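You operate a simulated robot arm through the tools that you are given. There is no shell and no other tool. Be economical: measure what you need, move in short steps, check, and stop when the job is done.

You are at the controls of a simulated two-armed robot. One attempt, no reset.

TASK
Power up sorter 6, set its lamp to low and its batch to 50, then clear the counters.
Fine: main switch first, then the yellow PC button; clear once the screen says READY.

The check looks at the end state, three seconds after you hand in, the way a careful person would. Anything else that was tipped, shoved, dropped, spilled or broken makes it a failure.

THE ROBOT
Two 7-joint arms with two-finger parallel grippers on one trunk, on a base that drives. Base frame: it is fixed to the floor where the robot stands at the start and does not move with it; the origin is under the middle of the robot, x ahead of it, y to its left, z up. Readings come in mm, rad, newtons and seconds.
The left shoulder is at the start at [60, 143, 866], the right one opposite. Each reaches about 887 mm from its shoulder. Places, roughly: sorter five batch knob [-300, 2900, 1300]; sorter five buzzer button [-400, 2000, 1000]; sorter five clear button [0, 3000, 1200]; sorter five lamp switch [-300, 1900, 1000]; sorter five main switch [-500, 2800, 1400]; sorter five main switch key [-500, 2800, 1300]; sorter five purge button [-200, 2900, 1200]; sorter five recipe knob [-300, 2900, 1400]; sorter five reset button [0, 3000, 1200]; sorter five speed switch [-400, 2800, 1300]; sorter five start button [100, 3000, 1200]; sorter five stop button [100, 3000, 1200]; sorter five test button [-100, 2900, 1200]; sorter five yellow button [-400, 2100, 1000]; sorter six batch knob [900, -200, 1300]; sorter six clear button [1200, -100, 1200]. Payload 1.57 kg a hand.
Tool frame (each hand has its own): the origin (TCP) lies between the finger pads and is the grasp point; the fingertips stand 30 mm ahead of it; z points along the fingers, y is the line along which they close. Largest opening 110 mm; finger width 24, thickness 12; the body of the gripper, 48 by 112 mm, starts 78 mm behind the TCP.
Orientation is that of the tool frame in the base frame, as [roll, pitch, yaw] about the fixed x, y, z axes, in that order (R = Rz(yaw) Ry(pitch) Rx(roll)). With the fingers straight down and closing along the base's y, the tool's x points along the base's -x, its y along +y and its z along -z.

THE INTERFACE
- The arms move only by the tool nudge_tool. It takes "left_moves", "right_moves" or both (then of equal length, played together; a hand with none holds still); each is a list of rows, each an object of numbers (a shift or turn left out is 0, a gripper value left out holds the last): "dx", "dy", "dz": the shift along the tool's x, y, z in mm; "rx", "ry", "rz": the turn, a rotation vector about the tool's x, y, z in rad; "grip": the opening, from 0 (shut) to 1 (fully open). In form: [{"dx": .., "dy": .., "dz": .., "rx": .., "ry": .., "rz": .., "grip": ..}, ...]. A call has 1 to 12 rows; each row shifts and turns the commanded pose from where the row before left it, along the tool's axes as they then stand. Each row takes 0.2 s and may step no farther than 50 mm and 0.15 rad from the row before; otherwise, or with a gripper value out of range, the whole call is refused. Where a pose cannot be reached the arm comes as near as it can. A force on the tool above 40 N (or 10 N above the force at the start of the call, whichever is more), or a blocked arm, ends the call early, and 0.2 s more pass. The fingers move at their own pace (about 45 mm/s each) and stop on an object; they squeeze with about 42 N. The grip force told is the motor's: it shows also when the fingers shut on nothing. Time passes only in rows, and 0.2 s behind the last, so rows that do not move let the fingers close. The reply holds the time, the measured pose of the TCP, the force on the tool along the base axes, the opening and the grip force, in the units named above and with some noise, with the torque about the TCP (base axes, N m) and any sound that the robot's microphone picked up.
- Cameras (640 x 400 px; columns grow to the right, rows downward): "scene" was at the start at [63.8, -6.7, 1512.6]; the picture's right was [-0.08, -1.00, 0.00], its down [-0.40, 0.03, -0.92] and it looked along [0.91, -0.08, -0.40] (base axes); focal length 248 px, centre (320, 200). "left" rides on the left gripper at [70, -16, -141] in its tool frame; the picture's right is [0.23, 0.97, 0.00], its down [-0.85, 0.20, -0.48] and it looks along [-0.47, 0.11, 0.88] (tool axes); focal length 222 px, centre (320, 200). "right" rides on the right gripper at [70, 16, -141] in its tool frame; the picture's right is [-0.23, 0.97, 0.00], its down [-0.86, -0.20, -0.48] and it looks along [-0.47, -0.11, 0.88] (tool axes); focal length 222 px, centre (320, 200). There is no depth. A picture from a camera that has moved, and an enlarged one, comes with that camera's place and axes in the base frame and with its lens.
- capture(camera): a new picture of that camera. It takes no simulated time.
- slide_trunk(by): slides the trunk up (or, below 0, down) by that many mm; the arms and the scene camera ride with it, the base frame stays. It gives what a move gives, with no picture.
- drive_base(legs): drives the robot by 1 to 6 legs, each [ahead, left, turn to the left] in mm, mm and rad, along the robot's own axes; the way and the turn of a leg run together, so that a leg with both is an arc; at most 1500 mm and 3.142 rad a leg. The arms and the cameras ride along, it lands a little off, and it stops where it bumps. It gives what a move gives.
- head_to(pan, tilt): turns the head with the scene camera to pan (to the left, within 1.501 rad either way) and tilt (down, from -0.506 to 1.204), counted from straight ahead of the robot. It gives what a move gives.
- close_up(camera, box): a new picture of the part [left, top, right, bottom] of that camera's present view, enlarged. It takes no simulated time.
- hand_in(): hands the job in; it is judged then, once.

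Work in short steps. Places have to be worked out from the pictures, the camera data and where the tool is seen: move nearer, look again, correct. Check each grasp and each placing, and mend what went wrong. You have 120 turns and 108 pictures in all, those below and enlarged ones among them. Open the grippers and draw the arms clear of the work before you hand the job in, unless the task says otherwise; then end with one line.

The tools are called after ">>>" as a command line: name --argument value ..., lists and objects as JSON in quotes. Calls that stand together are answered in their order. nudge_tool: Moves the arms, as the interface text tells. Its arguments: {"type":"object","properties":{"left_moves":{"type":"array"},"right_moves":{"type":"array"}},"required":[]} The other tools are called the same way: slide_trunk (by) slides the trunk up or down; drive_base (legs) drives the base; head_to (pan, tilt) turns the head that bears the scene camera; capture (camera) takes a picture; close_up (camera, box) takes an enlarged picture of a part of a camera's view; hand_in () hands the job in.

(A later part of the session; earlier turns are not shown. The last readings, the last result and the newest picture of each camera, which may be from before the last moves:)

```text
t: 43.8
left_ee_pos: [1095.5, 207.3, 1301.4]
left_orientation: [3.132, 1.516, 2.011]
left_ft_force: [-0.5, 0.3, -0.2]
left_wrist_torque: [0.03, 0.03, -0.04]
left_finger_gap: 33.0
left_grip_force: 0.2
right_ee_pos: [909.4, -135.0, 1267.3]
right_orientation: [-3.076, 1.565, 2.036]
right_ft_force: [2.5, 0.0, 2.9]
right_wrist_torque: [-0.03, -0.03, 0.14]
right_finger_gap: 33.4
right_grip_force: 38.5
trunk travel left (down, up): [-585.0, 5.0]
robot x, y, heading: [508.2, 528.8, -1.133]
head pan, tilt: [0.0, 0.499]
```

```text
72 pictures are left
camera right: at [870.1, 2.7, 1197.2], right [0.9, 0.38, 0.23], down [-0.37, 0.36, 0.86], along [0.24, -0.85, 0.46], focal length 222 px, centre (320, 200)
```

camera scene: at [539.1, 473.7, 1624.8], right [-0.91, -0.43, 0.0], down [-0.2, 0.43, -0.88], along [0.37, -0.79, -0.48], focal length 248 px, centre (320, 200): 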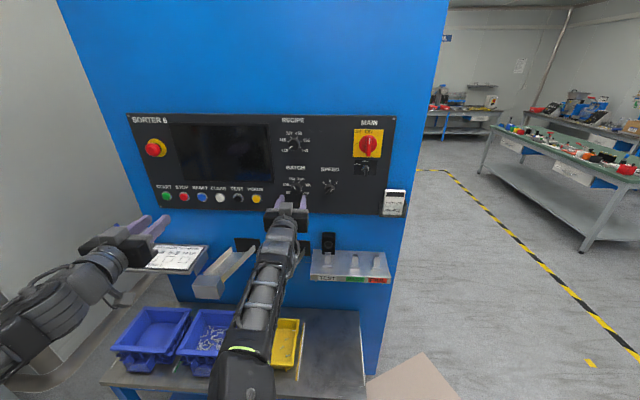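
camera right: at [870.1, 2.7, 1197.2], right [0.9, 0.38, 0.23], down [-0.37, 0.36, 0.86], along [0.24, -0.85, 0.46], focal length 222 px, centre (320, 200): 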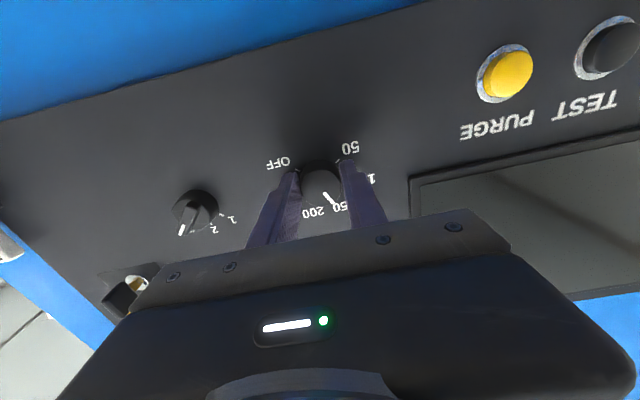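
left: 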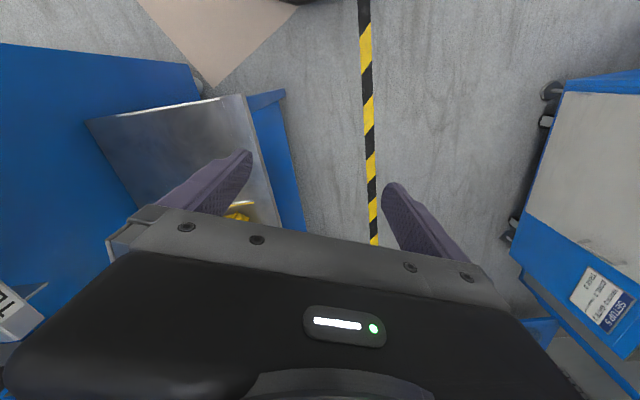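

Gripped. I turn counter-clockwise about 86°.

>>> nudge_tool --right_moves '[{"rz": -0.15}, {"rz": -0.15}, {"rz": -0.15}, {"rz": -0.15}, {"rz": -0.15}, {"rz": -0.15}, {"rz": -0.15}, {"rz": -0.15}, {"rz": -0.15}, {"rz": -0.15}]'

>>> capture --camera "right"

>>> close_up --camera "scene" --box '[260, 150, 360, 220]'

```text
t: 46.0
left_ee_pos: [1094.8, 206.8, 1302.8]
left_orientation: [3.113, 1.517, 1.992]
left_ft_force: [0.0, -0.4, -0.5]
left_wrist_torque: [0.01, 0.04, -0.01]
left_finger_gap: 33.3
left_grip_force: 0.0
right_ee_pos: [907.9, -135.1, 1269.3]
right_orientation: [-1.574, 0.072, -2.747]
right_ft_force: [-0.8, -9.2, 16.3]
right_wrist_torque: [-0.39, -0.22, -0.42]
right_finger_gap: 33.5
right_grip_force: 41.3
trunk travel left (down, up): [-585.0, 5.0]
robot x, y, heading: [510.5, 527.1, -1.132]
head pan, tilt: [0.0, 0.499]
```

```text
71 pictures are left
camera right: at [790.0, -31.0, 1247.7], right [0.27, 0.12, -0.96], down [0.59, 0.76, 0.26], along [0.76, -0.63, 0.14], focal length 222 px, centre (320, 200)
```

right: 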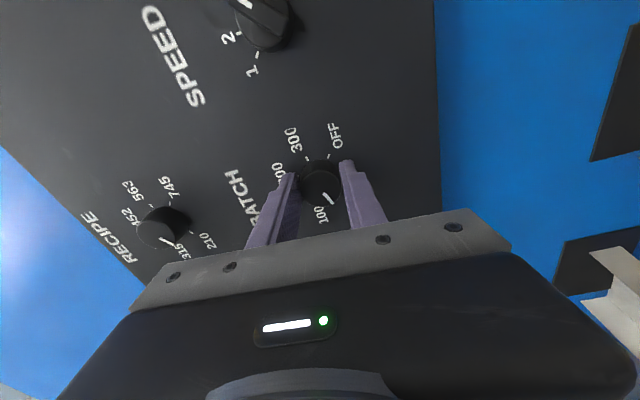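

```text
5.71 times, centred on (310, 185) of scene
camera zoom: at [537.4, 475.2, 1625.0], right [-0.91, -0.43, 0.0], down [-0.2, 0.43, -0.88], along [0.37, -0.79, -0.48], focal length 1414 px, centre (377, 286)
```

zoom: 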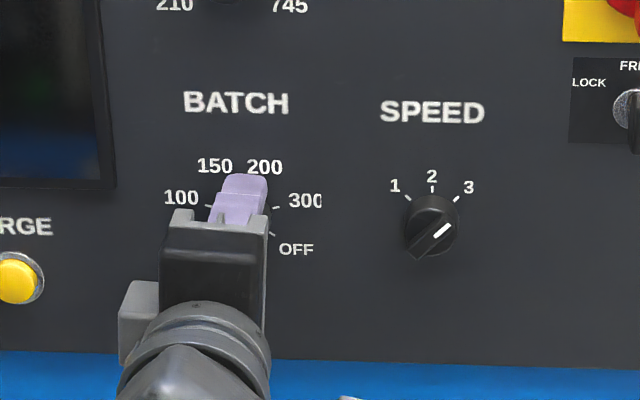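

The pointer turned with the hand. I release, back off and check.

>>> nudge_tool --right_moves '[{"grip": 0.55}, {}, {}, {"dz": -30}, {"dz": -40}, {"dz": -40}]'

>>> close_up --camera "right" --box '[220, 80, 420, 220]'

>>> close_up --camera "scene" --box '[260, 150, 360, 220]'

```text
t: 47.4
left_ee_pos: [1095.3, 209.1, 1303.6]
left_orientation: [3.127, 1.519, 2.008]
left_ft_force: [-0.1, 1.6, 0.5]
left_wrist_torque: [-0.03, -0.04, -0.03]
left_finger_gap: 32.6
left_grip_force: 0.1
right_ee_pos: [867.2, -32.5, 1267.9]
right_orientation: [-1.577, 0.072, -2.746]
right_ft_force: [-0.5, 0.5, 0.3]
right_wrist_torque: [0.0, 0.01, 0.0]
right_finger_gap: 60.7
right_grip_force: 0.1
trunk travel left (down, up): [-585.0, 5.0]
robot x, y, heading: [512.2, 529.7, -1.129]
head pan, tilt: [0.0, 0.499]
```

```text
2.86 times, centred on (320, 150) of right
camera zoom: at [748.9, 73.0, 1247.8], right [0.27, 0.12, -0.96], down [0.59, 0.76, 0.26], along [0.76, -0.63, 0.14], focal length 635 px, centre (320, 343)
```

zoom: 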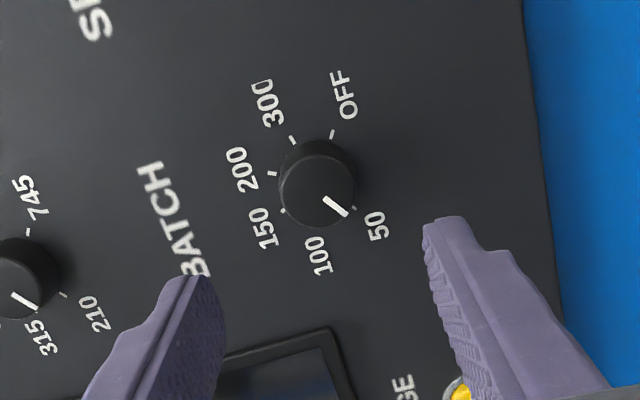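

```text
5.71 times, centred on (310, 185) of scene
camera zoom: at [538.1, 476.5, 1625.0], right [-0.91, -0.43, 0.0], down [-0.2, 0.43, -0.88], along [0.37, -0.8, -0.48], focal length 1414 px, centre (377, 286)
```

zoom: 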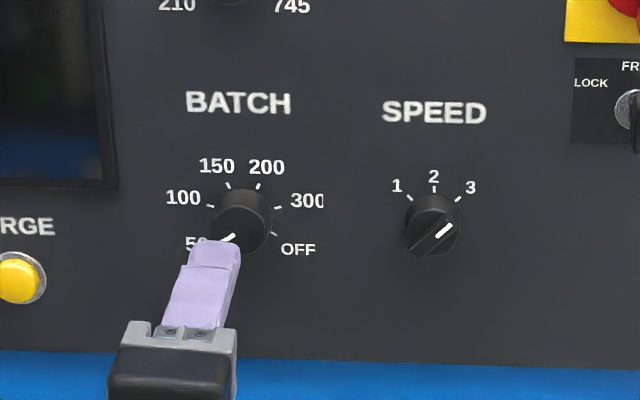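

Batch now points at 50. Next is the front panel round the corner; I tuck both hands back first, then drive away.

>>> nudge_tool --left_moves '[{"dz": -40}, {"dz": -40}, {"dz": -40}, {"dz": -40}, {}, {}, {}]' --right_moves '[{"dz": -40}, {"dz": -40}, {"dz": -40}, {"dz": -40}, {"dx": 50}, {"dx": 50}, {"dx": 50}]'

>>> drive_base --legs '[[-350, 0, 0], [0, -1150, 0]]'

>>> head_to --pan 0 --tilt 0.6

>>> capture --camera "scene"

```text
t: 48.2
left_ee_pos: [1046.1, 306.3, 1308.4]
left_orientation: [3.09, 1.515, 1.972]
left_ft_force: [0.4, -0.4, 0.0]
left_wrist_torque: [-0.01, -0.01, 0.01]
left_finger_gap: 33.0
left_grip_force: 0.2
right_ee_pos: [752.3, -27.3, 1231.9]
right_orientation: [-1.64, 0.05, -2.953]
right_ft_force: [-0.1, 1.1, -0.2]
right_wrist_torque: [-0.02, -0.02, -0.04]
right_finger_gap: 60.6
right_grip_force: 0.0
trunk travel left (down, up): [-585.0, 5.0]
robot x, y, heading: [511.0, 528.2, -1.129]
head pan, tilt: [0.0, 0.499]
stopped in row 3 (right hand): the arm was blocked; the commanded pose is now the measured one
```

```text
t: 56.0
left_ee_pos: [-151.3, 138.7, 1306.4]
left_orientation: [3.084, 1.515, 1.961]
left_ft_force: [0.0, 0.7, -0.5]
left_wrist_torque: [-0.01, -0.03, 0.0]
left_finger_gap: 33.1
left_grip_force: 0.0
right_ee_pos: [-446.6, -193.2, 1230.4]
right_orientation: [-1.64, 0.051, -2.96]
right_ft_force: [0.7, -0.4, 0.0]
right_wrist_torque: [-0.02, 0.02, 0.02]
right_finger_gap: 60.5
right_grip_force: 0.1
trunk travel left (down, up): [-585.0, 5.0]
robot x, y, heading: [-684.9, 365.1, -1.134]
head pan, tilt: [0.0, 0.499]
```

```text
t: 56.6
left_ee_pos: [-150.9, 138.7, 1306.5]
left_orientation: [3.09, 1.514, 1.966]
left_ft_force: [0.1, 0.3, 0.5]
left_wrist_torque: [0.0, 0.0, 0.01]
left_finger_gap: 33.2
left_grip_force: 0.0
right_ee_pos: [-445.3, -193.2, 1230.7]
right_orientation: [-1.643, 0.05, -2.961]
right_ft_force: [-0.3, 0.3, -0.3]
right_wrist_torque: [0.0, -0.01, 0.04]
right_finger_gap: 60.6
right_grip_force: 0.0
trunk travel left (down, up): [-585.0, 5.0]
robot x, y, heading: [-683.7, 361.7, -1.137]
head pan, tilt: [0.0, 0.6]
```

```text
67 pictures are left
camera scene: at [-658.6, 313.5, 1615.8], right [-0.91, -0.42, 0.0], down [-0.24, 0.51, -0.83], along [0.35, -0.75, -0.56], focal length 248 px, centre (320, 200)
```

scene: 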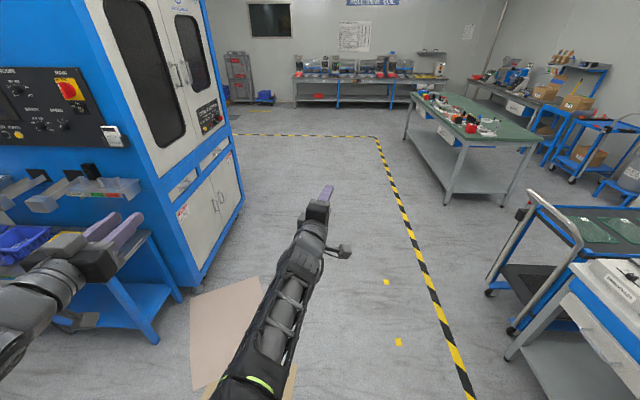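

The floor is clear. I drive along the front face and turn to face it.

>>> drive_base --legs '[[1450, 0, 0], [450, 0, 0], [0, 0, 1.53]]'

>>> capture --camera "scene"

```text
t: 70.0
left_ee_pos: [368.6, -835.8, 1307.0]
left_orientation: [3.092, 1.516, -2.767]
left_ft_force: [0.1, 0.2, 0.3]
left_wrist_torque: [0.01, -0.02, 0.02]
left_finger_gap: 32.9
left_grip_force: 0.0
right_ee_pos: [696.0, -1136.8, 1232.0]
right_orientation: [-1.64, 0.05, -1.408]
right_ft_force: [0.1, 0.1, -0.1]
right_wrist_torque: [0.0, 0.0, -0.01]
right_finger_gap: 60.5
right_grip_force: 0.1
trunk travel left (down, up): [-585.0, 5.0]
robot x, y, heading: [134.1, -1368.2, 0.412]
head pan, tilt: [0.0, 0.6]
```

```text
66 pictures are left
camera scene: at [186.4, -1340.8, 1615.8], right [0.4, -0.92, 0.0], down [-0.52, -0.23, -0.83], along [0.76, 0.33, -0.56], focal length 248 px, centre (320, 200)
```

scene: 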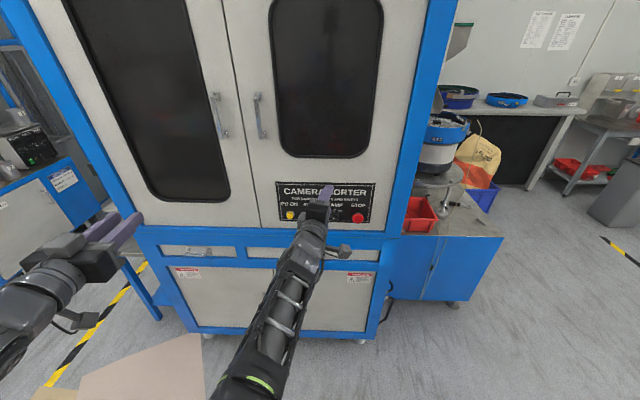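

I lower the trunk to bring the hands to the small panel's height, straighten the right hand's yaw, and look with it.

>>> slide_trunk --by -200

>>> nudge_tool --right_moves '[{"ry": -0.12, "dz": -40, "grip": 0.0}, {"ry": -0.12, "dz": -40}, {"rx": 0.07}]'

>>> capture --camera "right"

>>> capture --camera "scene"

```text
t: 72.2
left_ee_pos: [366.9, -835.8, 1105.9]
left_orientation: [3.088, 1.514, -2.766]
left_ft_force: [-0.1, 0.4, -0.1]
left_wrist_torque: [0.01, 0.0, 0.02]
left_finger_gap: 33.1
left_grip_force: 0.1
right_ee_pos: [695.9, -1137.6, 1030.9]
right_orientation: [-1.641, 0.052, -1.408]
right_ft_force: [0.6, -0.5, 0.1]
right_wrist_torque: [-0.01, 0.02, 0.04]
right_finger_gap: 60.5
right_grip_force: 0.1
trunk travel left (down, up): [-385.0, 205.0]
robot x, y, heading: [129.2, -1364.5, 0.411]
head pan, tilt: [0.0, 0.6]
```

```text
t: 72.7
left_ee_pos: [369.2, -834.7, 1106.2]
left_orientation: [3.103, 1.515, -2.752]
left_ft_force: [-0.4, 0.0, 0.4]
left_wrist_torque: [0.0, 0.01, -0.05]
left_finger_gap: 33.0
left_grip_force: 0.1
right_ee_pos: [705.7, -1233.6, 998.0]
right_orientation: [-1.698, 0.034, -1.426]
right_ft_force: [0.7, -1.4, -0.2]
right_wrist_torque: [0.01, 0.0, -0.08]
right_finger_gap: 10.2
right_grip_force: 0.2
trunk travel left (down, up): [-385.0, 205.0]
robot x, y, heading: [130.0, -1363.3, 0.417]
head pan, tilt: [0.0, 0.6]
stopped in row 2 (right hand): the arm was blocked; the commanded pose is now the measured one
```

```text
65 pictures are left
camera right: at [574.8, -1322.7, 996.9], right [-0.16, 0.24, -0.96], down [-0.56, 0.77, 0.29], along [0.81, 0.59, 0.01], focal length 222 px, centre (320, 200)
```

right: 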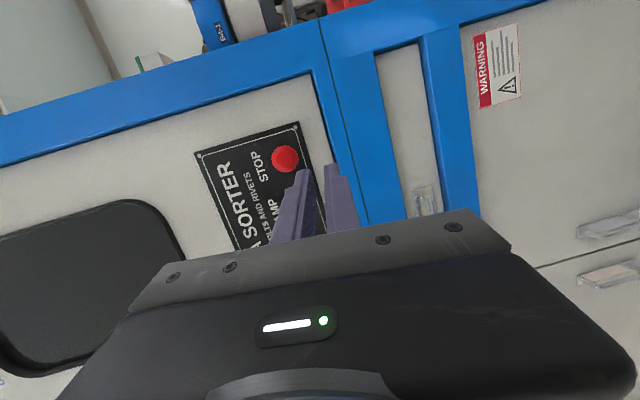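

```text
64 pictures are left
camera scene: at [186.4, -1340.2, 1415.7], right [0.4, -0.92, 0.0], down [-0.52, -0.23, -0.82], along [0.76, 0.33, -0.57], focal length 248 px, centre (320, 200)
```

scene: 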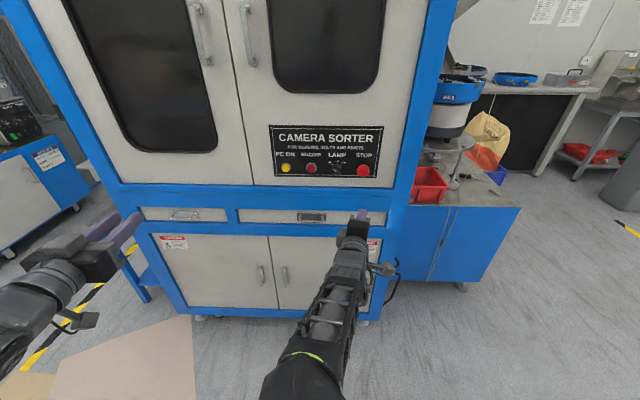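

>>> close_up --camera "scene" --box '[265, 120, 390, 190]'

>>> nudge_tool --right_moves '[{"rz": 0.15}, {"rz": 0.15}, {"rz": 0.15}, {"rz": 0.15}, {"rz": 0.15}, {"rz": 0.15}, {"rz": 0.15}, {"rz": 0.15}, {"rz": 0.15}, {"rz": 0.15}]'

>>> capture --camera "right"

```text
5.12 times, centred on (328, 155) of scene
camera zoom: at [186.4, -1340.2, 1415.7], right [0.4, -0.92, 0.0], down [-0.52, -0.23, -0.82], along [0.76, 0.33, -0.57], focal length 1267 px, centre (282, 430)
```

zoom: 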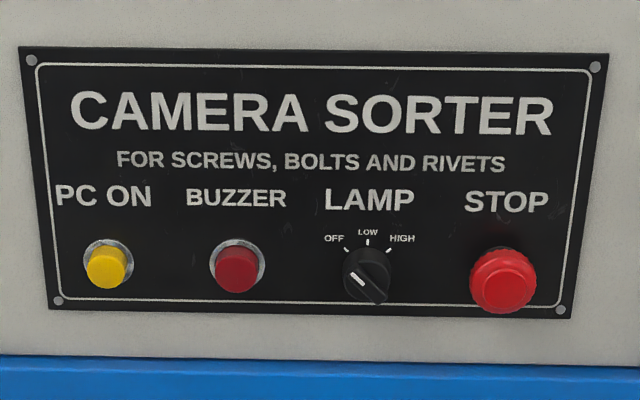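

```text
t: 74.9
left_ee_pos: [367.9, -835.4, 1106.7]
left_orientation: [3.088, 1.517, -2.769]
left_ft_force: [-0.3, 0.5, 0.5]
left_wrist_torque: [0.01, -0.02, 0.01]
left_finger_gap: 32.9
left_grip_force: 0.0
right_ee_pos: [705.8, -1234.1, 997.9]
right_orientation: [-2.878, 1.439, -2.727]
right_ft_force: [0.0, -0.2, -1.0]
right_wrist_torque: [0.0, -0.04, 0.0]
right_finger_gap: 0.3
right_grip_force: 21.0
trunk travel left (down, up): [-385.0, 205.0]
robot x, y, heading: [133.3, -1364.3, 0.413]
head pan, tilt: [0.0, 0.6]
```

```text
62 pictures are left
camera right: at [556.4, -1242.4, 945.5], right [-0.12, 0.97, 0.19], down [-0.34, -0.22, 0.92], along [0.93, 0.04, 0.36], focal length 222 px, centre (320, 200)
```

right: 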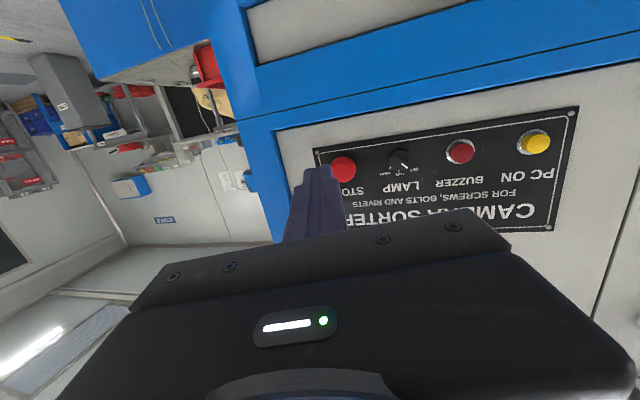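

Lamp is at OFF with LOW one step clockwise. I shift the base left a bit and square up the right hand.

>>> drive_base --legs '[[0, 130, 0]]'

>>> nudge_tool --right_moves '[{"rx": -0.125}, {"rx": -0.125}, {"ry": -0.127}, {"dy": 40}, {"dy": 40, "dx": -25}]'

>>> capture --camera "right"

>>> capture --camera "scene"

```text
t: 76.2
left_ee_pos: [317.1, -717.3, 1105.7]
left_orientation: [3.102, 1.515, -2.754]
left_ft_force: [-0.4, 0.5, 0.4]
left_wrist_torque: [0.04, 0.0, -0.03]
left_finger_gap: 33.0
left_grip_force: 0.0
right_ee_pos: [653.8, -1117.3, 998.9]
right_orientation: [-2.859, 1.437, -2.713]
right_ft_force: [0.1, -0.3, -0.3]
right_wrist_torque: [0.0, 0.01, -0.01]
right_finger_gap: 0.1
right_grip_force: 21.5
trunk travel left (down, up): [-385.0, 205.0]
robot x, y, heading: [81.0, -1250.3, 0.416]
head pan, tilt: [0.0, 0.6]
```

```text
t: 77.4
left_ee_pos: [319.3, -720.5, 1107.1]
left_orientation: [3.081, 1.514, -2.774]
left_ft_force: [0.0, 0.4, 0.0]
left_wrist_torque: [-0.01, -0.01, 0.02]
left_finger_gap: 32.9
left_grip_force: 0.1
right_ee_pos: [636.7, -1061.3, 1019.7]
right_orientation: [2.285, 1.536, 2.652]
right_ft_force: [0.2, -0.7, 0.4]
right_wrist_torque: [-0.01, -0.01, 0.03]
right_finger_gap: 0.1
right_grip_force: 21.3
trunk travel left (down, up): [-385.0, 205.0]
robot x, y, heading: [82.1, -1247.0, 0.402]
head pan, tilt: [0.0, 0.6]
```

```text
61 pictures are left
camera right: at [497.0, -1095.1, 953.1], right [-0.34, 0.91, 0.25], down [-0.35, -0.37, 0.86], along [0.87, 0.21, 0.44], focal length 222 px, centre (320, 200)
```

right: 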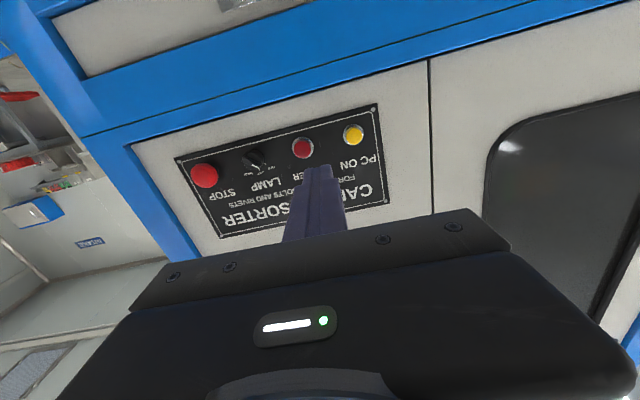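

```text
60 pictures are left
camera scene: at [135.8, -1224.1, 1415.8], right [0.4, -0.92, 0.0], down [-0.52, -0.23, -0.82], along [0.76, 0.33, -0.57], focal length 248 px, centre (320, 200)
```

scene: 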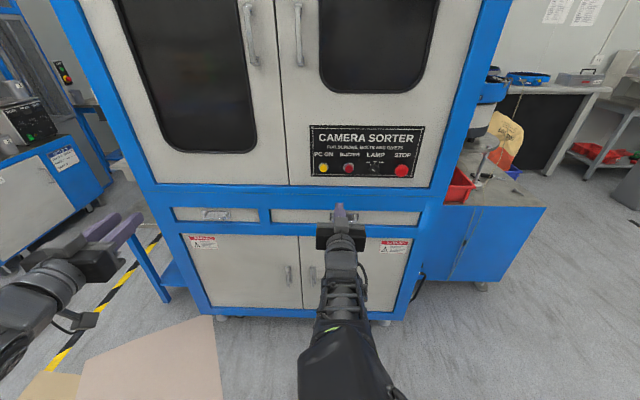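

Yellow button is at about (815, -941, 1033). I approach it with closed fingers to about 50 mm.

>>> nudge_tool --right_moves '[{"rx": -0.03, "dy": 40}, {"dy": 10, "dx": -12}, {"dz": 40}, {"dz": 40}, {"dz": 40}]'

>>> capture --camera "right"

>>> close_up --camera "scene" --box '[290, 120, 430, 220]'

```text
t: 78.6
left_ee_pos: [317.8, -718.6, 1106.4]
left_orientation: [3.088, 1.513, -2.77]
left_ft_force: [0.3, 0.4, 0.1]
left_wrist_torque: [0.01, 0.0, -0.02]
left_finger_gap: 33.1
left_grip_force: 0.1
right_ee_pos: [713.0, -948.8, 1035.0]
right_orientation: [-2.607, 1.564, -2.177]
right_ft_force: [0.0, -0.1, 0.2]
right_wrist_torque: [0.0, -0.02, 0.03]
right_finger_gap: 0.1
right_grip_force: 21.0
trunk travel left (down, up): [-385.0, 205.0]
robot x, y, heading: [78.6, -1245.7, 0.411]
head pan, tilt: [0.0, 0.6]
```

```text
59 pictures are left
camera right: at [577.8, -992.3, 965.0], right [-0.4, 0.89, 0.22], down [-0.35, -0.38, 0.86], along [0.85, 0.27, 0.46], focal length 222 px, centre (320, 200)
```

right: 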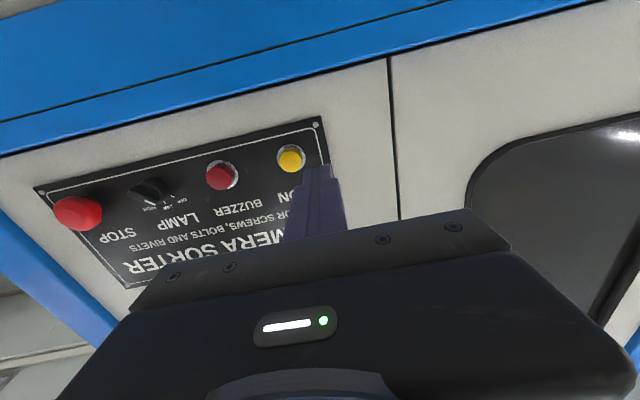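

```text
4.00 times, centred on (360, 170) of scene
camera zoom: at [135.8, -1223.5, 1415.7], right [0.4, -0.92, 0.0], down [-0.52, -0.23, -0.82], along [0.76, 0.33, -0.57], focal length 990 px, centre (160, 320)
```

zoom: 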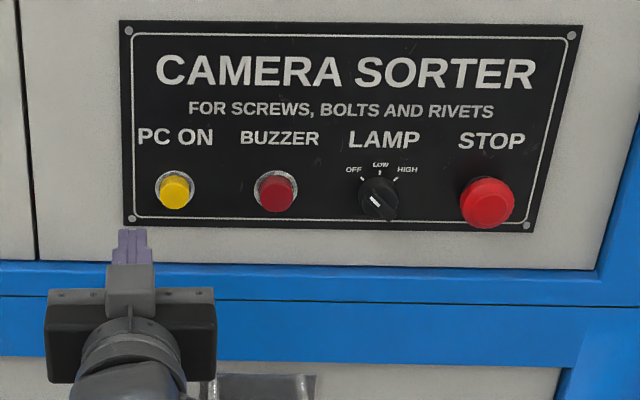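

The button is 31 mm right and 4 mm low of the tool axis; correct and close in to ~10 mm from fingertips.

>>> nudge_tool --right_moves '[{"dy": -31, "dx": 3}, {"dz": 25}, {"dz": 20}]'

>>> capture --camera "right"

>>> close_up --camera "scene" --box '[290, 120, 430, 220]'

```text
t: 79.4
left_ee_pos: [317.3, -719.5, 1105.7]
left_orientation: [3.09, 1.514, -2.766]
left_ft_force: [0.4, -0.2, 0.6]
left_wrist_torque: [-0.01, -0.01, -0.04]
left_finger_gap: 33.1
left_grip_force: 0.0
right_ee_pos: [767.8, -958.7, 1030.1]
right_orientation: [-2.51, 1.563, -2.083]
right_ft_force: [-0.8, 0.2, 0.0]
right_wrist_torque: [0.03, 0.01, 0.0]
right_finger_gap: 0.2
right_grip_force: 21.2
trunk travel left (down, up): [-385.0, 205.0]
robot x, y, heading: [79.6, -1247.5, 0.411]
head pan, tilt: [0.0, 0.6]
```

```text
57 pictures are left
camera right: at [631.8, -1002.2, 961.1], right [-0.4, 0.89, 0.22], down [-0.35, -0.37, 0.86], along [0.85, 0.27, 0.46], focal length 222 px, centre (320, 200)
```

right: 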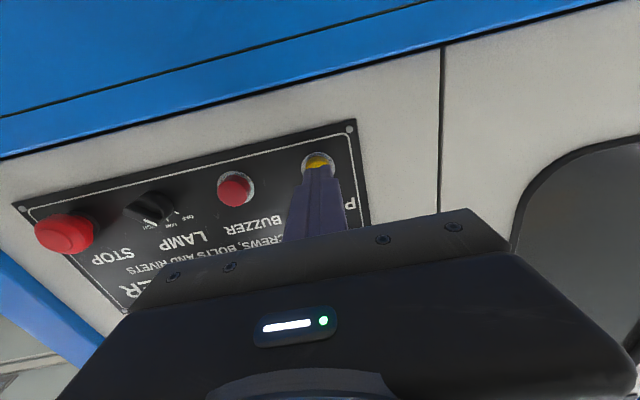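

```text
4.00 times, centred on (360, 170) of scene
camera zoom: at [135.3, -1223.3, 1415.8], right [0.4, -0.92, 0.0], down [-0.52, -0.23, -0.82], along [0.76, 0.33, -0.57], focal length 990 px, centre (160, 320)
```

zoom: 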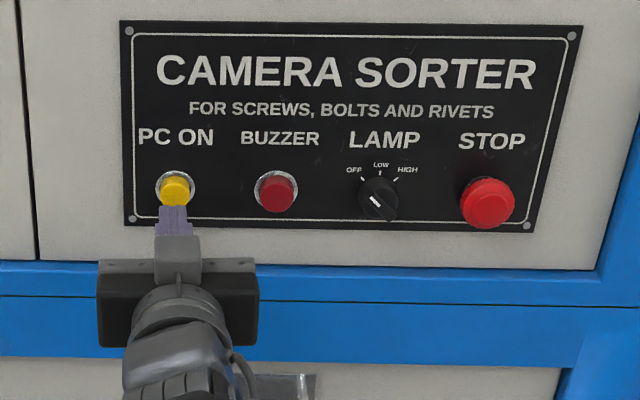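

Aligned. I press with small steps, watching the force.

>>> nudge_tool --right_moves '[{"dz": 6, "dx": 3}, {"dz": 4}, {"dz": 4}, {"dz": 3}]'

```text
t: 80.4
left_ee_pos: [318.1, -718.5, 1106.4]
left_orientation: [3.089, 1.514, -2.766]
left_ft_force: [-0.7, 0.1, -0.4]
left_wrist_torque: [-0.03, 0.02, -0.01]
left_finger_gap: 32.7
left_grip_force: 0.0
right_ee_pos: [784.2, -951.7, 1027.3]
right_orientation: [-2.575, 1.566, -2.148]
right_ft_force: [0.2, -0.5, -0.7]
right_wrist_torque: [0.02, 0.02, -0.01]
right_finger_gap: 0.0
right_grip_force: 21.3
trunk travel left (down, up): [-385.0, 205.0]
robot x, y, heading: [81.3, -1248.7, 0.412]
head pan, tilt: [0.0, 0.6]
```

No contact yet; I continue.

>>> nudge_tool --right_moves '[{"dz": 4}, {"dz": 3}, {"dz": 3}, {"dz": 2}]'

>>> capture --camera "right"

```text
t: 81.4
left_ee_pos: [316.0, -719.7, 1106.9]
left_orientation: [3.083, 1.516, -2.773]
left_ft_force: [0.1, 0.2, 0.6]
left_wrist_torque: [0.02, 0.02, -0.02]
left_finger_gap: 33.2
left_grip_force: 0.1
right_ee_pos: [792.8, -948.0, 1027.1]
right_orientation: [-2.663, 1.565, -2.237]
right_ft_force: [-12.3, -8.1, -3.1]
right_wrist_torque: [-0.03, 0.03, -0.16]
right_finger_gap: 0.3
right_grip_force: 21.0
trunk travel left (down, up): [-385.0, 205.0]
robot x, y, heading: [83.6, -1247.9, 0.415]
head pan, tilt: [0.0, 0.6]
heard: click
```

```text
55 pictures are left
camera right: at [657.1, -990.8, 958.3], right [-0.4, 0.89, 0.22], down [-0.35, -0.37, 0.86], along [0.85, 0.27, 0.46], focal length 222 px, centre (320, 200)
```

right: 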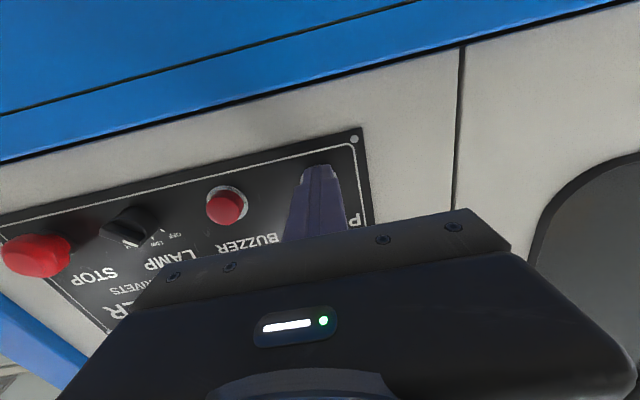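

Click. I back off and line up with the lamp knob.

>>> nudge_tool --right_moves '[{"dz": -40}, {"dz": -50}, {"dz": -10, "dy": -45, "grip": 0.45}, {"dy": -50}, {"dy": -50}, {"dy": -25}]'

>>> capture --camera "right"

>>> close_up --camera "scene" --box '[290, 120, 430, 220]'

```text
t: 82.8
left_ee_pos: [317.1, -718.8, 1107.2]
left_orientation: [3.084, 1.513, -2.771]
left_ft_force: [0.2, -0.3, 0.3]
left_wrist_torque: [0.01, -0.02, 0.03]
left_finger_gap: 32.8
left_grip_force: 0.1
right_ee_pos: [774.0, -1143.0, 1027.6]
right_orientation: [-2.594, 1.562, -2.166]
right_ft_force: [-1.0, -0.4, 0.1]
right_wrist_torque: [0.01, 0.0, -0.01]
right_finger_gap: 49.6
right_grip_force: 0.0
trunk travel left (down, up): [-385.0, 205.0]
robot x, y, heading: [76.4, -1249.4, 0.413]
head pan, tilt: [0.0, 0.6]
```

```text
54 pictures are left
camera right: at [637.0, -1187.1, 959.1], right [-0.4, 0.89, 0.22], down [-0.35, -0.38, 0.86], along [0.85, 0.27, 0.46], focal length 222 px, centre (320, 200)
```

right: 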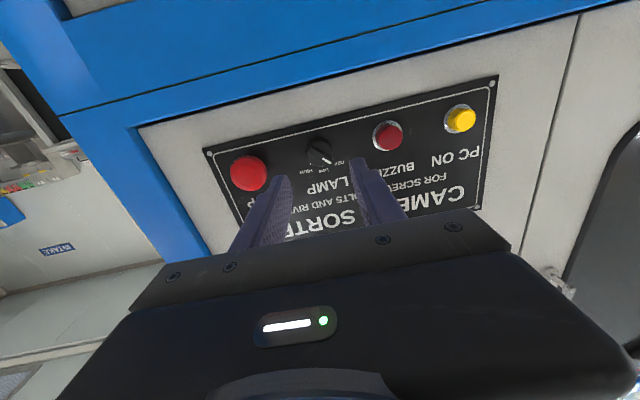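

```text
4.00 times, centred on (360, 170) of scene
camera zoom: at [135.3, -1223.9, 1415.8], right [0.4, -0.92, 0.0], down [-0.52, -0.23, -0.83], along [0.76, 0.33, -0.56], focal length 990 px, centre (160, 320)
```

zoom: 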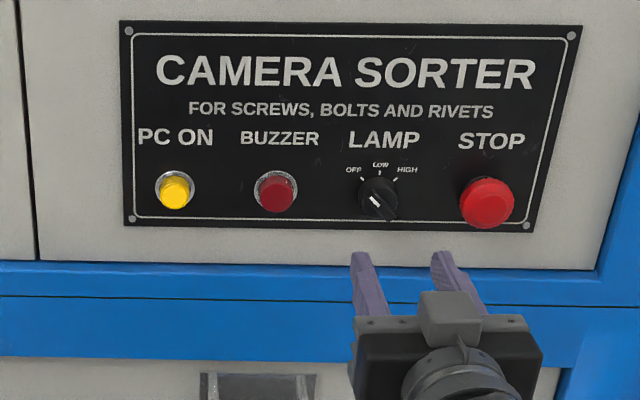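

The lamp knob is on axis ~108 mm ahead. I roll -45° to match the bar and advance.

>>> nudge_tool --right_moves '[{"dx": -3, "dy": -1}, {"rz": -0.131}, {"rz": -0.131}, {"rz": -0.131}, {"rz": -0.131}, {"rz": -0.131}, {"rz": -0.131}, {"dz": 35}, {"dz": 30}]'

>>> capture --camera "right"

```text
t: 84.8
left_ee_pos: [317.6, -719.1, 1106.3]
left_orientation: [3.089, 1.514, -2.769]
left_ft_force: [0.3, 0.2, 1.1]
left_wrist_torque: [0.0, 0.0, 0.02]
left_finger_gap: 32.9
left_grip_force: 0.0
right_ee_pos: [833.6, -1116.5, 1031.1]
right_orientation: [-1.577, 0.779, -1.148]
right_ft_force: [-0.4, 0.7, 0.9]
right_wrist_torque: [0.0, 0.01, 0.0]
right_finger_gap: 49.6
right_grip_force: 0.0
trunk travel left (down, up): [-385.0, 205.0]
robot x, y, heading: [80.0, -1245.8, 0.415]
head pan, tilt: [0.0, 0.6]
```

```text
52 pictures are left
camera right: at [720.4, -1209.6, 969.8], right [-0.35, 0.77, -0.53], down [-0.63, 0.23, 0.75], along [0.7, 0.6, 0.4], focal length 222 px, centre (320, 200)
```

right: 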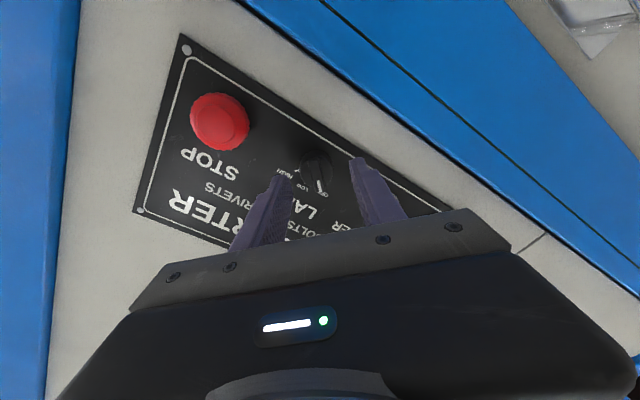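

Well centred. I creep forward until light contact.

>>> nudge_tool --right_moves '[{"dz": 10}, {"dz": 8}, {"dz": 6}, {"dz": 4}]'

>>> close_up --camera "right" --box '[220, 100, 420, 240]'

```text
t: 85.8
left_ee_pos: [315.7, -718.6, 1107.2]
left_orientation: [3.09, 1.516, -2.768]
left_ft_force: [-0.2, 0.7, -0.1]
left_wrist_torque: [0.01, 0.02, -0.03]
left_finger_gap: 32.9
left_grip_force: 0.1
right_ee_pos: [858.6, -1104.9, 1029.8]
right_orientation: [-1.578, 0.781, -1.149]
right_ft_force: [-0.2, 0.8, 0.0]
right_wrist_torque: [0.0, -0.02, -0.01]
right_finger_gap: 49.7
right_grip_force: 0.1
trunk travel left (down, up): [-385.0, 205.0]
robot x, y, heading: [81.1, -1248.1, 0.412]
head pan, tilt: [0.0, 0.6]
```

```text
2.86 times, centred on (320, 170) of right
camera zoom: at [745.4, -1197.5, 969.7], right [-0.35, 0.77, -0.53], down [-0.63, 0.23, 0.75], along [0.7, 0.6, 0.4], focal length 635 px, centre (320, 286)
```

zoom: 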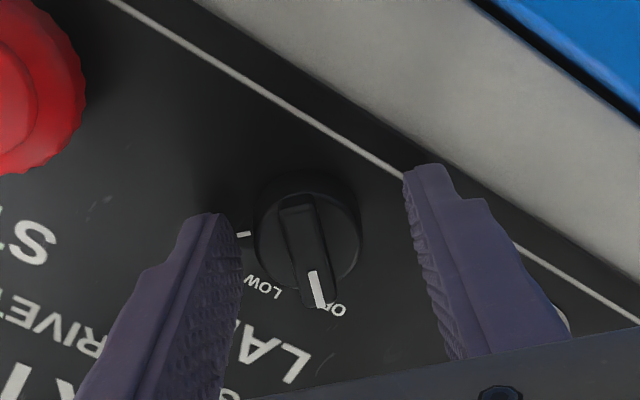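

Small lateral fix, then a bit further in.

>>> nudge_tool --right_moves '[{"dy": -3, "dz": 4}, {"dz": 3}, {"dz": 3}]'

>>> close_up --camera "right" --box '[220, 100, 420, 240]'

```text
t: 86.8
left_ee_pos: [314.5, -720.9, 1107.0]
left_orientation: [3.102, 1.517, -2.754]
left_ft_force: [0.4, -0.9, 0.7]
left_wrist_torque: [0.02, 0.0, 0.02]
left_finger_gap: 33.1
left_grip_force: 0.1
right_ee_pos: [864.5, -1105.5, 1034.4]
right_orientation: [-1.581, 0.783, -1.153]
right_ft_force: [-24.9, -6.7, -0.2]
right_wrist_torque: [0.15, -0.4, -0.7]
right_finger_gap: 47.2
right_grip_force: 0.1
trunk travel left (down, up): [-385.0, 205.0]
robot x, y, heading: [78.5, -1248.8, 0.408]
head pan, tilt: [0.0, 0.6]
stopped in row 3 (right hand): the force on the tool passed its limit at 41 N (the readings are from after the stop); the commanded pose is now the measured one
```

```text
2.86 times, centred on (320, 170) of right
camera zoom: at [750.4, -1197.8, 973.1], right [-0.35, 0.77, -0.53], down [-0.62, 0.23, 0.75], along [0.7, 0.59, 0.4], focal length 635 px, centre (320, 286)
```

zoom: 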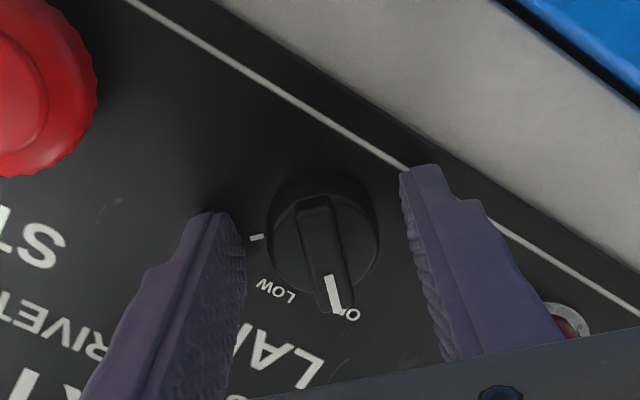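

Touching the panel, knob centred between fingers. I back off 5 mm and grip.

>>> nudge_tool --right_moves '[{"dz": -5}, {"grip": 0.0}, {}, {}, {}]'

>>> close_up --camera "right" --box '[220, 100, 420, 240]'

```text
t: 88.0
left_ee_pos: [317.9, -719.2, 1107.6]
left_orientation: [3.084, 1.514, -2.773]
left_ft_force: [-0.5, 0.5, 0.5]
left_wrist_torque: [-0.02, 0.01, -0.01]
left_finger_gap: 32.9
left_grip_force: 0.0
right_ee_pos: [864.0, -1107.2, 1031.9]
right_orientation: [-1.583, 0.782, -1.158]
right_ft_force: [5.8, -3.5, 3.3]
right_wrist_torque: [0.1, -0.16, 0.08]
right_finger_gap: 31.3
right_grip_force: 39.7
trunk travel left (down, up): [-385.0, 205.0]
robot x, y, heading: [80.9, -1250.2, 0.408]
head pan, tilt: [0.0, 0.6]
```

```text
2.86 times, centred on (320, 170) of right
camera zoom: at [749.8, -1199.6, 971.5], right [-0.35, 0.77, -0.53], down [-0.62, 0.23, 0.75], along [0.7, 0.59, 0.4], focal length 635 px, centre (320, 286)
```

zoom: 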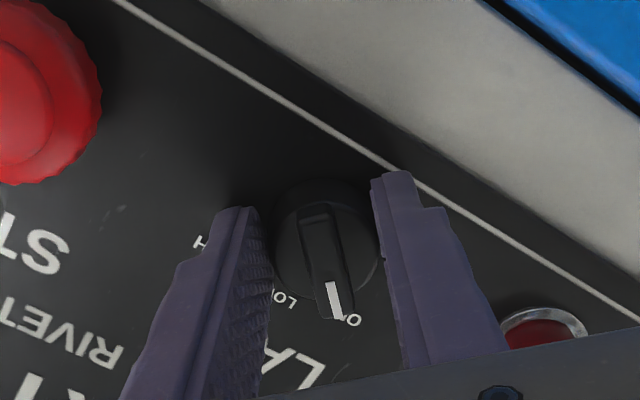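

Gripped on the knob. I turn 45° clockwise to LOW.

>>> nudge_tool --right_moves '[{"rz": 0.131}, {"rz": 0.131}, {"rz": 0.131}, {"rz": 0.131}, {"rz": 0.131}, {"rz": 0.131}]'

>>> close_up --camera "right" --box '[220, 100, 420, 240]'

```text
t: 89.4
left_ee_pos: [317.1, -718.3, 1105.4]
left_orientation: [3.091, 1.514, -2.763]
left_ft_force: [-0.4, -0.1, 0.0]
left_wrist_torque: [0.0, 0.03, -0.03]
left_finger_gap: 33.1
left_grip_force: 0.2
right_ee_pos: [862.7, -1104.2, 1031.1]
right_orientation: [-3.073, 1.56, -2.648]
right_ft_force: [0.0, 3.3, -2.8]
right_wrist_torque: [0.33, -0.72, 0.35]
right_finger_gap: 31.3
right_grip_force: 40.2
trunk travel left (down, up): [-385.0, 205.0]
robot x, y, heading: [76.5, -1247.1, 0.409]
head pan, tilt: [0.0, 0.6]
```

```text
2.86 times, centred on (320, 170) of right
camera zoom: at [726.5, -1148.5, 961.8], right [-0.4, 0.89, 0.23], down [-0.35, -0.38, 0.86], along [0.85, 0.27, 0.46], focal length 635 px, centre (320, 286)
```

zoom: 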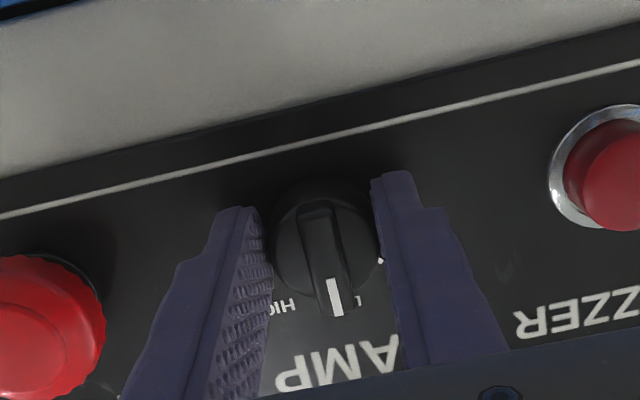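

I release, back off, and check the lamp and the yellow button.

>>> nudge_tool --right_moves '[{"grip": 0.45}, {}, {}, {"dz": -30}, {"dz": -40}, {"dz": -40}, {"dz": -40}]'

>>> close_up --camera "scene" --box '[290, 120, 430, 220]'

```text
t: 91.0
left_ee_pos: [315.8, -719.5, 1107.2]
left_orientation: [3.088, 1.515, -2.77]
left_ft_force: [-0.4, -0.3, 0.4]
left_wrist_torque: [-0.02, 0.0, -0.02]
left_finger_gap: 32.8
left_grip_force: 0.0
right_ee_pos: [724.0, -1170.1, 1032.8]
right_orientation: [-2.852, 1.563, -2.427]
right_ft_force: [0.4, -0.1, 0.2]
right_wrist_torque: [0.01, 0.02, 0.02]
right_finger_gap: 49.6
right_grip_force: 0.1
trunk travel left (down, up): [-385.0, 205.0]
robot x, y, heading: [80.1, -1250.3, 0.411]
head pan, tilt: [0.0, 0.6]
```

```text
4.00 times, centred on (360, 170) of scene
camera zoom: at [134.1, -1224.3, 1415.8], right [0.4, -0.92, 0.0], down [-0.52, -0.23, -0.83], along [0.76, 0.33, -0.56], focal length 990 px, centre (160, 320)
```

zoom: 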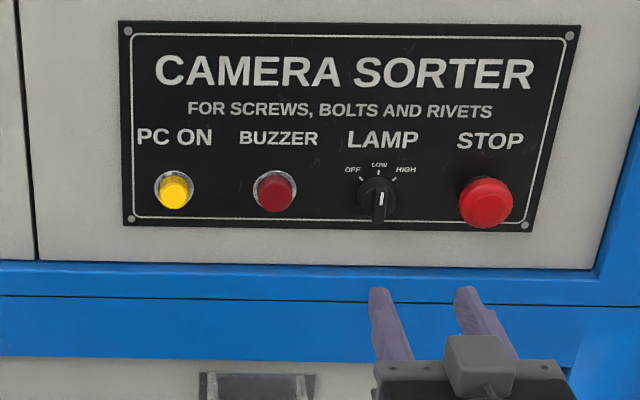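

Lamp is at LOW. I drive back the way I came to read the screen and clear the counters.

>>> drive_base --legs '[[-150, 0, 0], [0, 0, -1.53], [-1000, 0, 0], [-900, 0, 0], [0, 1150, 0]]'

>>> slide_trunk --by 150

>>> capture --camera "scene"

```text
t: 110.6
left_ee_pos: [645.8, 722.1, 1106.0]
left_orientation: [3.093, 1.513, 2.028]
left_ft_force: [-0.5, 0.7, -0.1]
left_wrist_torque: [-0.01, 0.02, 0.02]
left_finger_gap: 32.9
left_grip_force: 0.1
right_ee_pos: [230.0, 281.1, 1032.7]
right_orientation: [-2.848, 1.561, 2.368]
right_ft_force: [0.7, 0.0, 0.0]
right_wrist_torque: [0.04, -0.01, 0.02]
right_finger_gap: 49.4
right_grip_force: 0.2
trunk travel left (down, up): [-385.0, 205.0]
robot x, y, heading: [97.4, 915.7, -1.083]
head pan, tilt: [0.0, 0.6]
```

```text
t: 112.4
left_ee_pos: [647.0, 720.6, 1256.9]
left_orientation: [3.094, 1.515, 2.026]
left_ft_force: [-1.0, 0.4, 0.7]
left_wrist_torque: [0.0, -0.02, 0.01]
left_finger_gap: 33.1
left_grip_force: 0.1
right_ee_pos: [229.9, 280.9, 1181.4]
right_orientation: [-2.863, 1.562, 2.354]
right_ft_force: [0.1, 1.4, 0.4]
right_wrist_torque: [-0.03, 0.01, 0.04]
right_finger_gap: 49.3
right_grip_force: 0.0
trunk travel left (down, up): [-535.0, 55.0]
robot x, y, heading: [101.6, 915.3, -1.083]
head pan, tilt: [0.0, 0.6]
```

```text
46 pictures are left
camera scene: at [129.5, 865.8, 1565.7], right [-0.88, -0.47, 0.0], down [-0.27, 0.5, -0.83], along [0.39, -0.73, -0.56], focal length 248 px, centre (320, 200)
```

scene: 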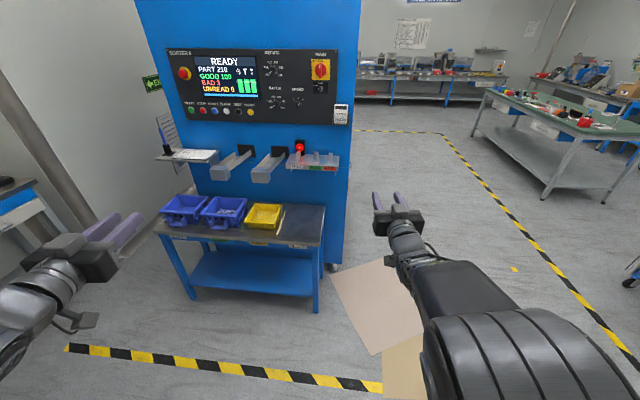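

The screen shows READY, with counters nonzero. I tuck the right hand back and up, then drive to the panel for the clear button with the left hand.

>>> nudge_tool --right_moves '[{"dx": -40}, {"dx": -40}, {"dz": -40}, {"dz": -40}, {"dz": -40}]'

>>> drive_base --legs '[[0, 0, -0.082], [0, 250, 0], [300, 0, 0]]'

>>> capture --camera "scene"

>>> capture --camera "left"

```text
t: 113.6
left_ee_pos: [644.9, 722.7, 1257.4]
left_orientation: [3.09, 1.515, 2.022]
left_ft_force: [0.5, -0.1, 1.0]
left_wrist_torque: [-0.01, -0.03, 0.03]
left_finger_gap: 32.9
left_grip_force: 0.0
right_ee_pos: [173.4, 388.2, 1263.1]
right_orientation: [-2.859, 1.562, 2.356]
right_ft_force: [-0.1, -0.1, 0.1]
right_wrist_torque: [0.01, 0.02, -0.01]
right_finger_gap: 49.6
right_grip_force: 0.1
trunk travel left (down, up): [-535.0, 55.0]
robot x, y, heading: [101.3, 916.8, -1.079]
head pan, tilt: [0.0, 0.6]
```

```text
t: 115.0
left_ee_pos: [655.8, 691.5, 1255.7]
left_orientation: [3.104, 1.512, 1.971]
left_ft_force: [0.0, 0.0, 0.3]
left_wrist_torque: [0.02, 0.0, 0.03]
left_finger_gap: 32.9
left_grip_force: 0.1
right_ee_pos: [161.7, 386.0, 1263.1]
right_orientation: [-2.777, 1.563, 2.371]
right_ft_force: [-0.6, 0.4, -0.4]
right_wrist_torque: [0.0, 0.01, 0.01]
right_finger_gap: 49.4
right_grip_force: 0.1
trunk travel left (down, up): [-535.0, 55.0]
robot x, y, heading: [126.0, 923.8, -1.145]
head pan, tilt: [0.0, 0.6]
stopped in leg 2: the robot was blocked; the commanded pose is now the measured one
```

```text
45 pictures are left
camera scene: at [148.8, 868.1, 1565.7], right [-0.91, -0.41, 0.0], down [-0.23, 0.52, -0.82], along [0.34, -0.75, -0.57], focal length 248 px, centre (320, 200)
```

scene: 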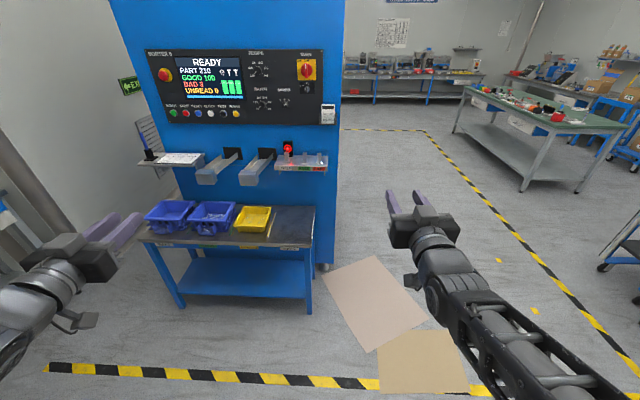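

```text
44 pictures are left
camera left: at [580.7, 814.5, 1193.8], right [0.88, 0.43, -0.22], down [0.0, 0.47, 0.88], along [0.48, -0.77, 0.41], focal length 222 px, centre (320, 200)
```

left: 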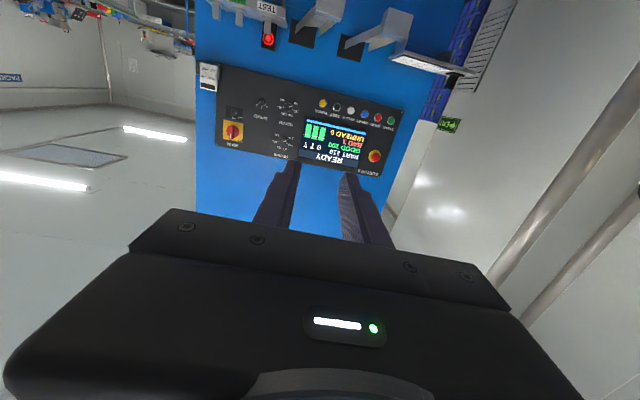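

The base was blocked moving left; I look left to see what I touched.

>>> head_to --pan 1.4 --tilt 0.8

>>> capture --camera "scene"

```text
t: 116.6
left_ee_pos: [657.0, 692.7, 1257.1]
left_orientation: [3.113, 1.515, 1.983]
left_ft_force: [-0.4, -0.4, -0.5]
left_wrist_torque: [-0.01, 0.02, 0.01]
left_finger_gap: 32.6
left_grip_force: 0.1
right_ee_pos: [163.0, 387.3, 1263.8]
right_orientation: [-2.682, 1.563, 2.467]
right_ft_force: [-0.2, 0.1, 0.2]
right_wrist_torque: [-0.01, 0.03, 0.02]
right_finger_gap: 49.4
right_grip_force: 0.1
trunk travel left (down, up): [-535.0, 55.0]
robot x, y, heading: [122.4, 918.8, -1.149]
head pan, tilt: [1.4, 0.799]
```

```text
43 pictures are left
camera scene: at [191.2, 970.3, 1548.9], right [0.25, -0.97, 0.0], down [-0.69, -0.18, -0.7], along [0.67, 0.18, -0.72], focal length 248 px, centre (320, 200)
```

scene: 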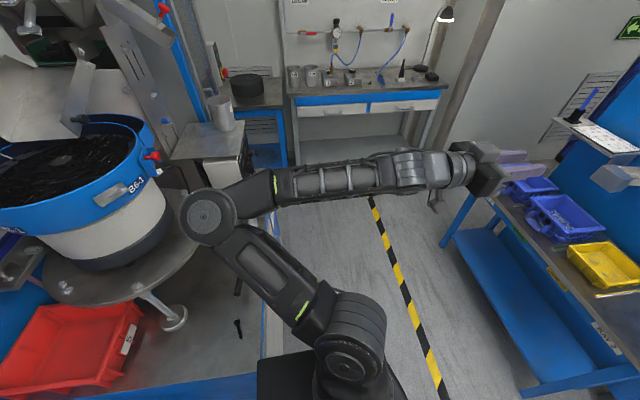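

The base (or left elbow) met the neighbouring feeder cabinet; nothing seems displaced. I drive straight ahead away from it, then left.

>>> drive_base --legs '[[300, 0, 0]]'

>>> capture --camera "scene"

```text
t: 118.6
left_ee_pos: [782.4, 417.4, 1255.2]
left_orientation: [3.114, 1.513, 1.985]
left_ft_force: [-0.7, -0.7, -0.1]
left_wrist_torque: [-0.05, -0.02, -0.02]
left_finger_gap: 32.9
left_grip_force: 0.1
right_ee_pos: [288.5, 113.1, 1262.8]
right_orientation: [-2.716, 1.56, 2.436]
right_ft_force: [0.0, 0.2, -0.7]
right_wrist_torque: [-0.03, -0.02, 0.02]
right_finger_gap: 49.5
right_grip_force: 0.1
trunk travel left (down, up): [-535.0, 55.0]
robot x, y, heading: [249.3, 646.8, -1.147]
head pan, tilt: [1.4, 0.799]
```

```text
42 pictures are left
camera scene: at [316.2, 694.8, 1548.9], right [0.25, -0.97, 0.0], down [-0.69, -0.18, -0.7], along [0.67, 0.18, -0.72], focal length 248 px, centre (320, 200)
```

scene: 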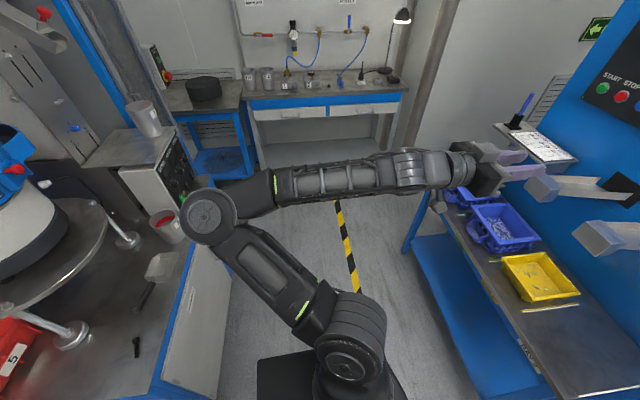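

I check the cup and scoop on the feeder table for any disturbance.

>>> close_up --camera "scene" --box '[60, 90, 260, 370]'

```text
1.43 times, centred on (160, 230) of scene
camera zoom: at [316.2, 694.8, 1548.9], right [0.25, -0.97, 0.0], down [-0.69, -0.18, -0.7], along [0.67, 0.18, -0.72], focal length 354 px, centre (549, 157)
```

zoom: 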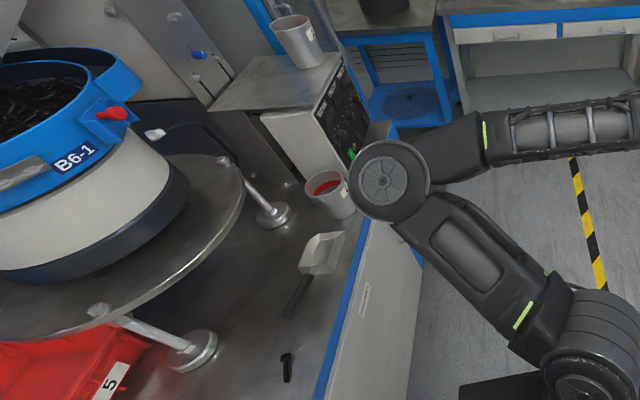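

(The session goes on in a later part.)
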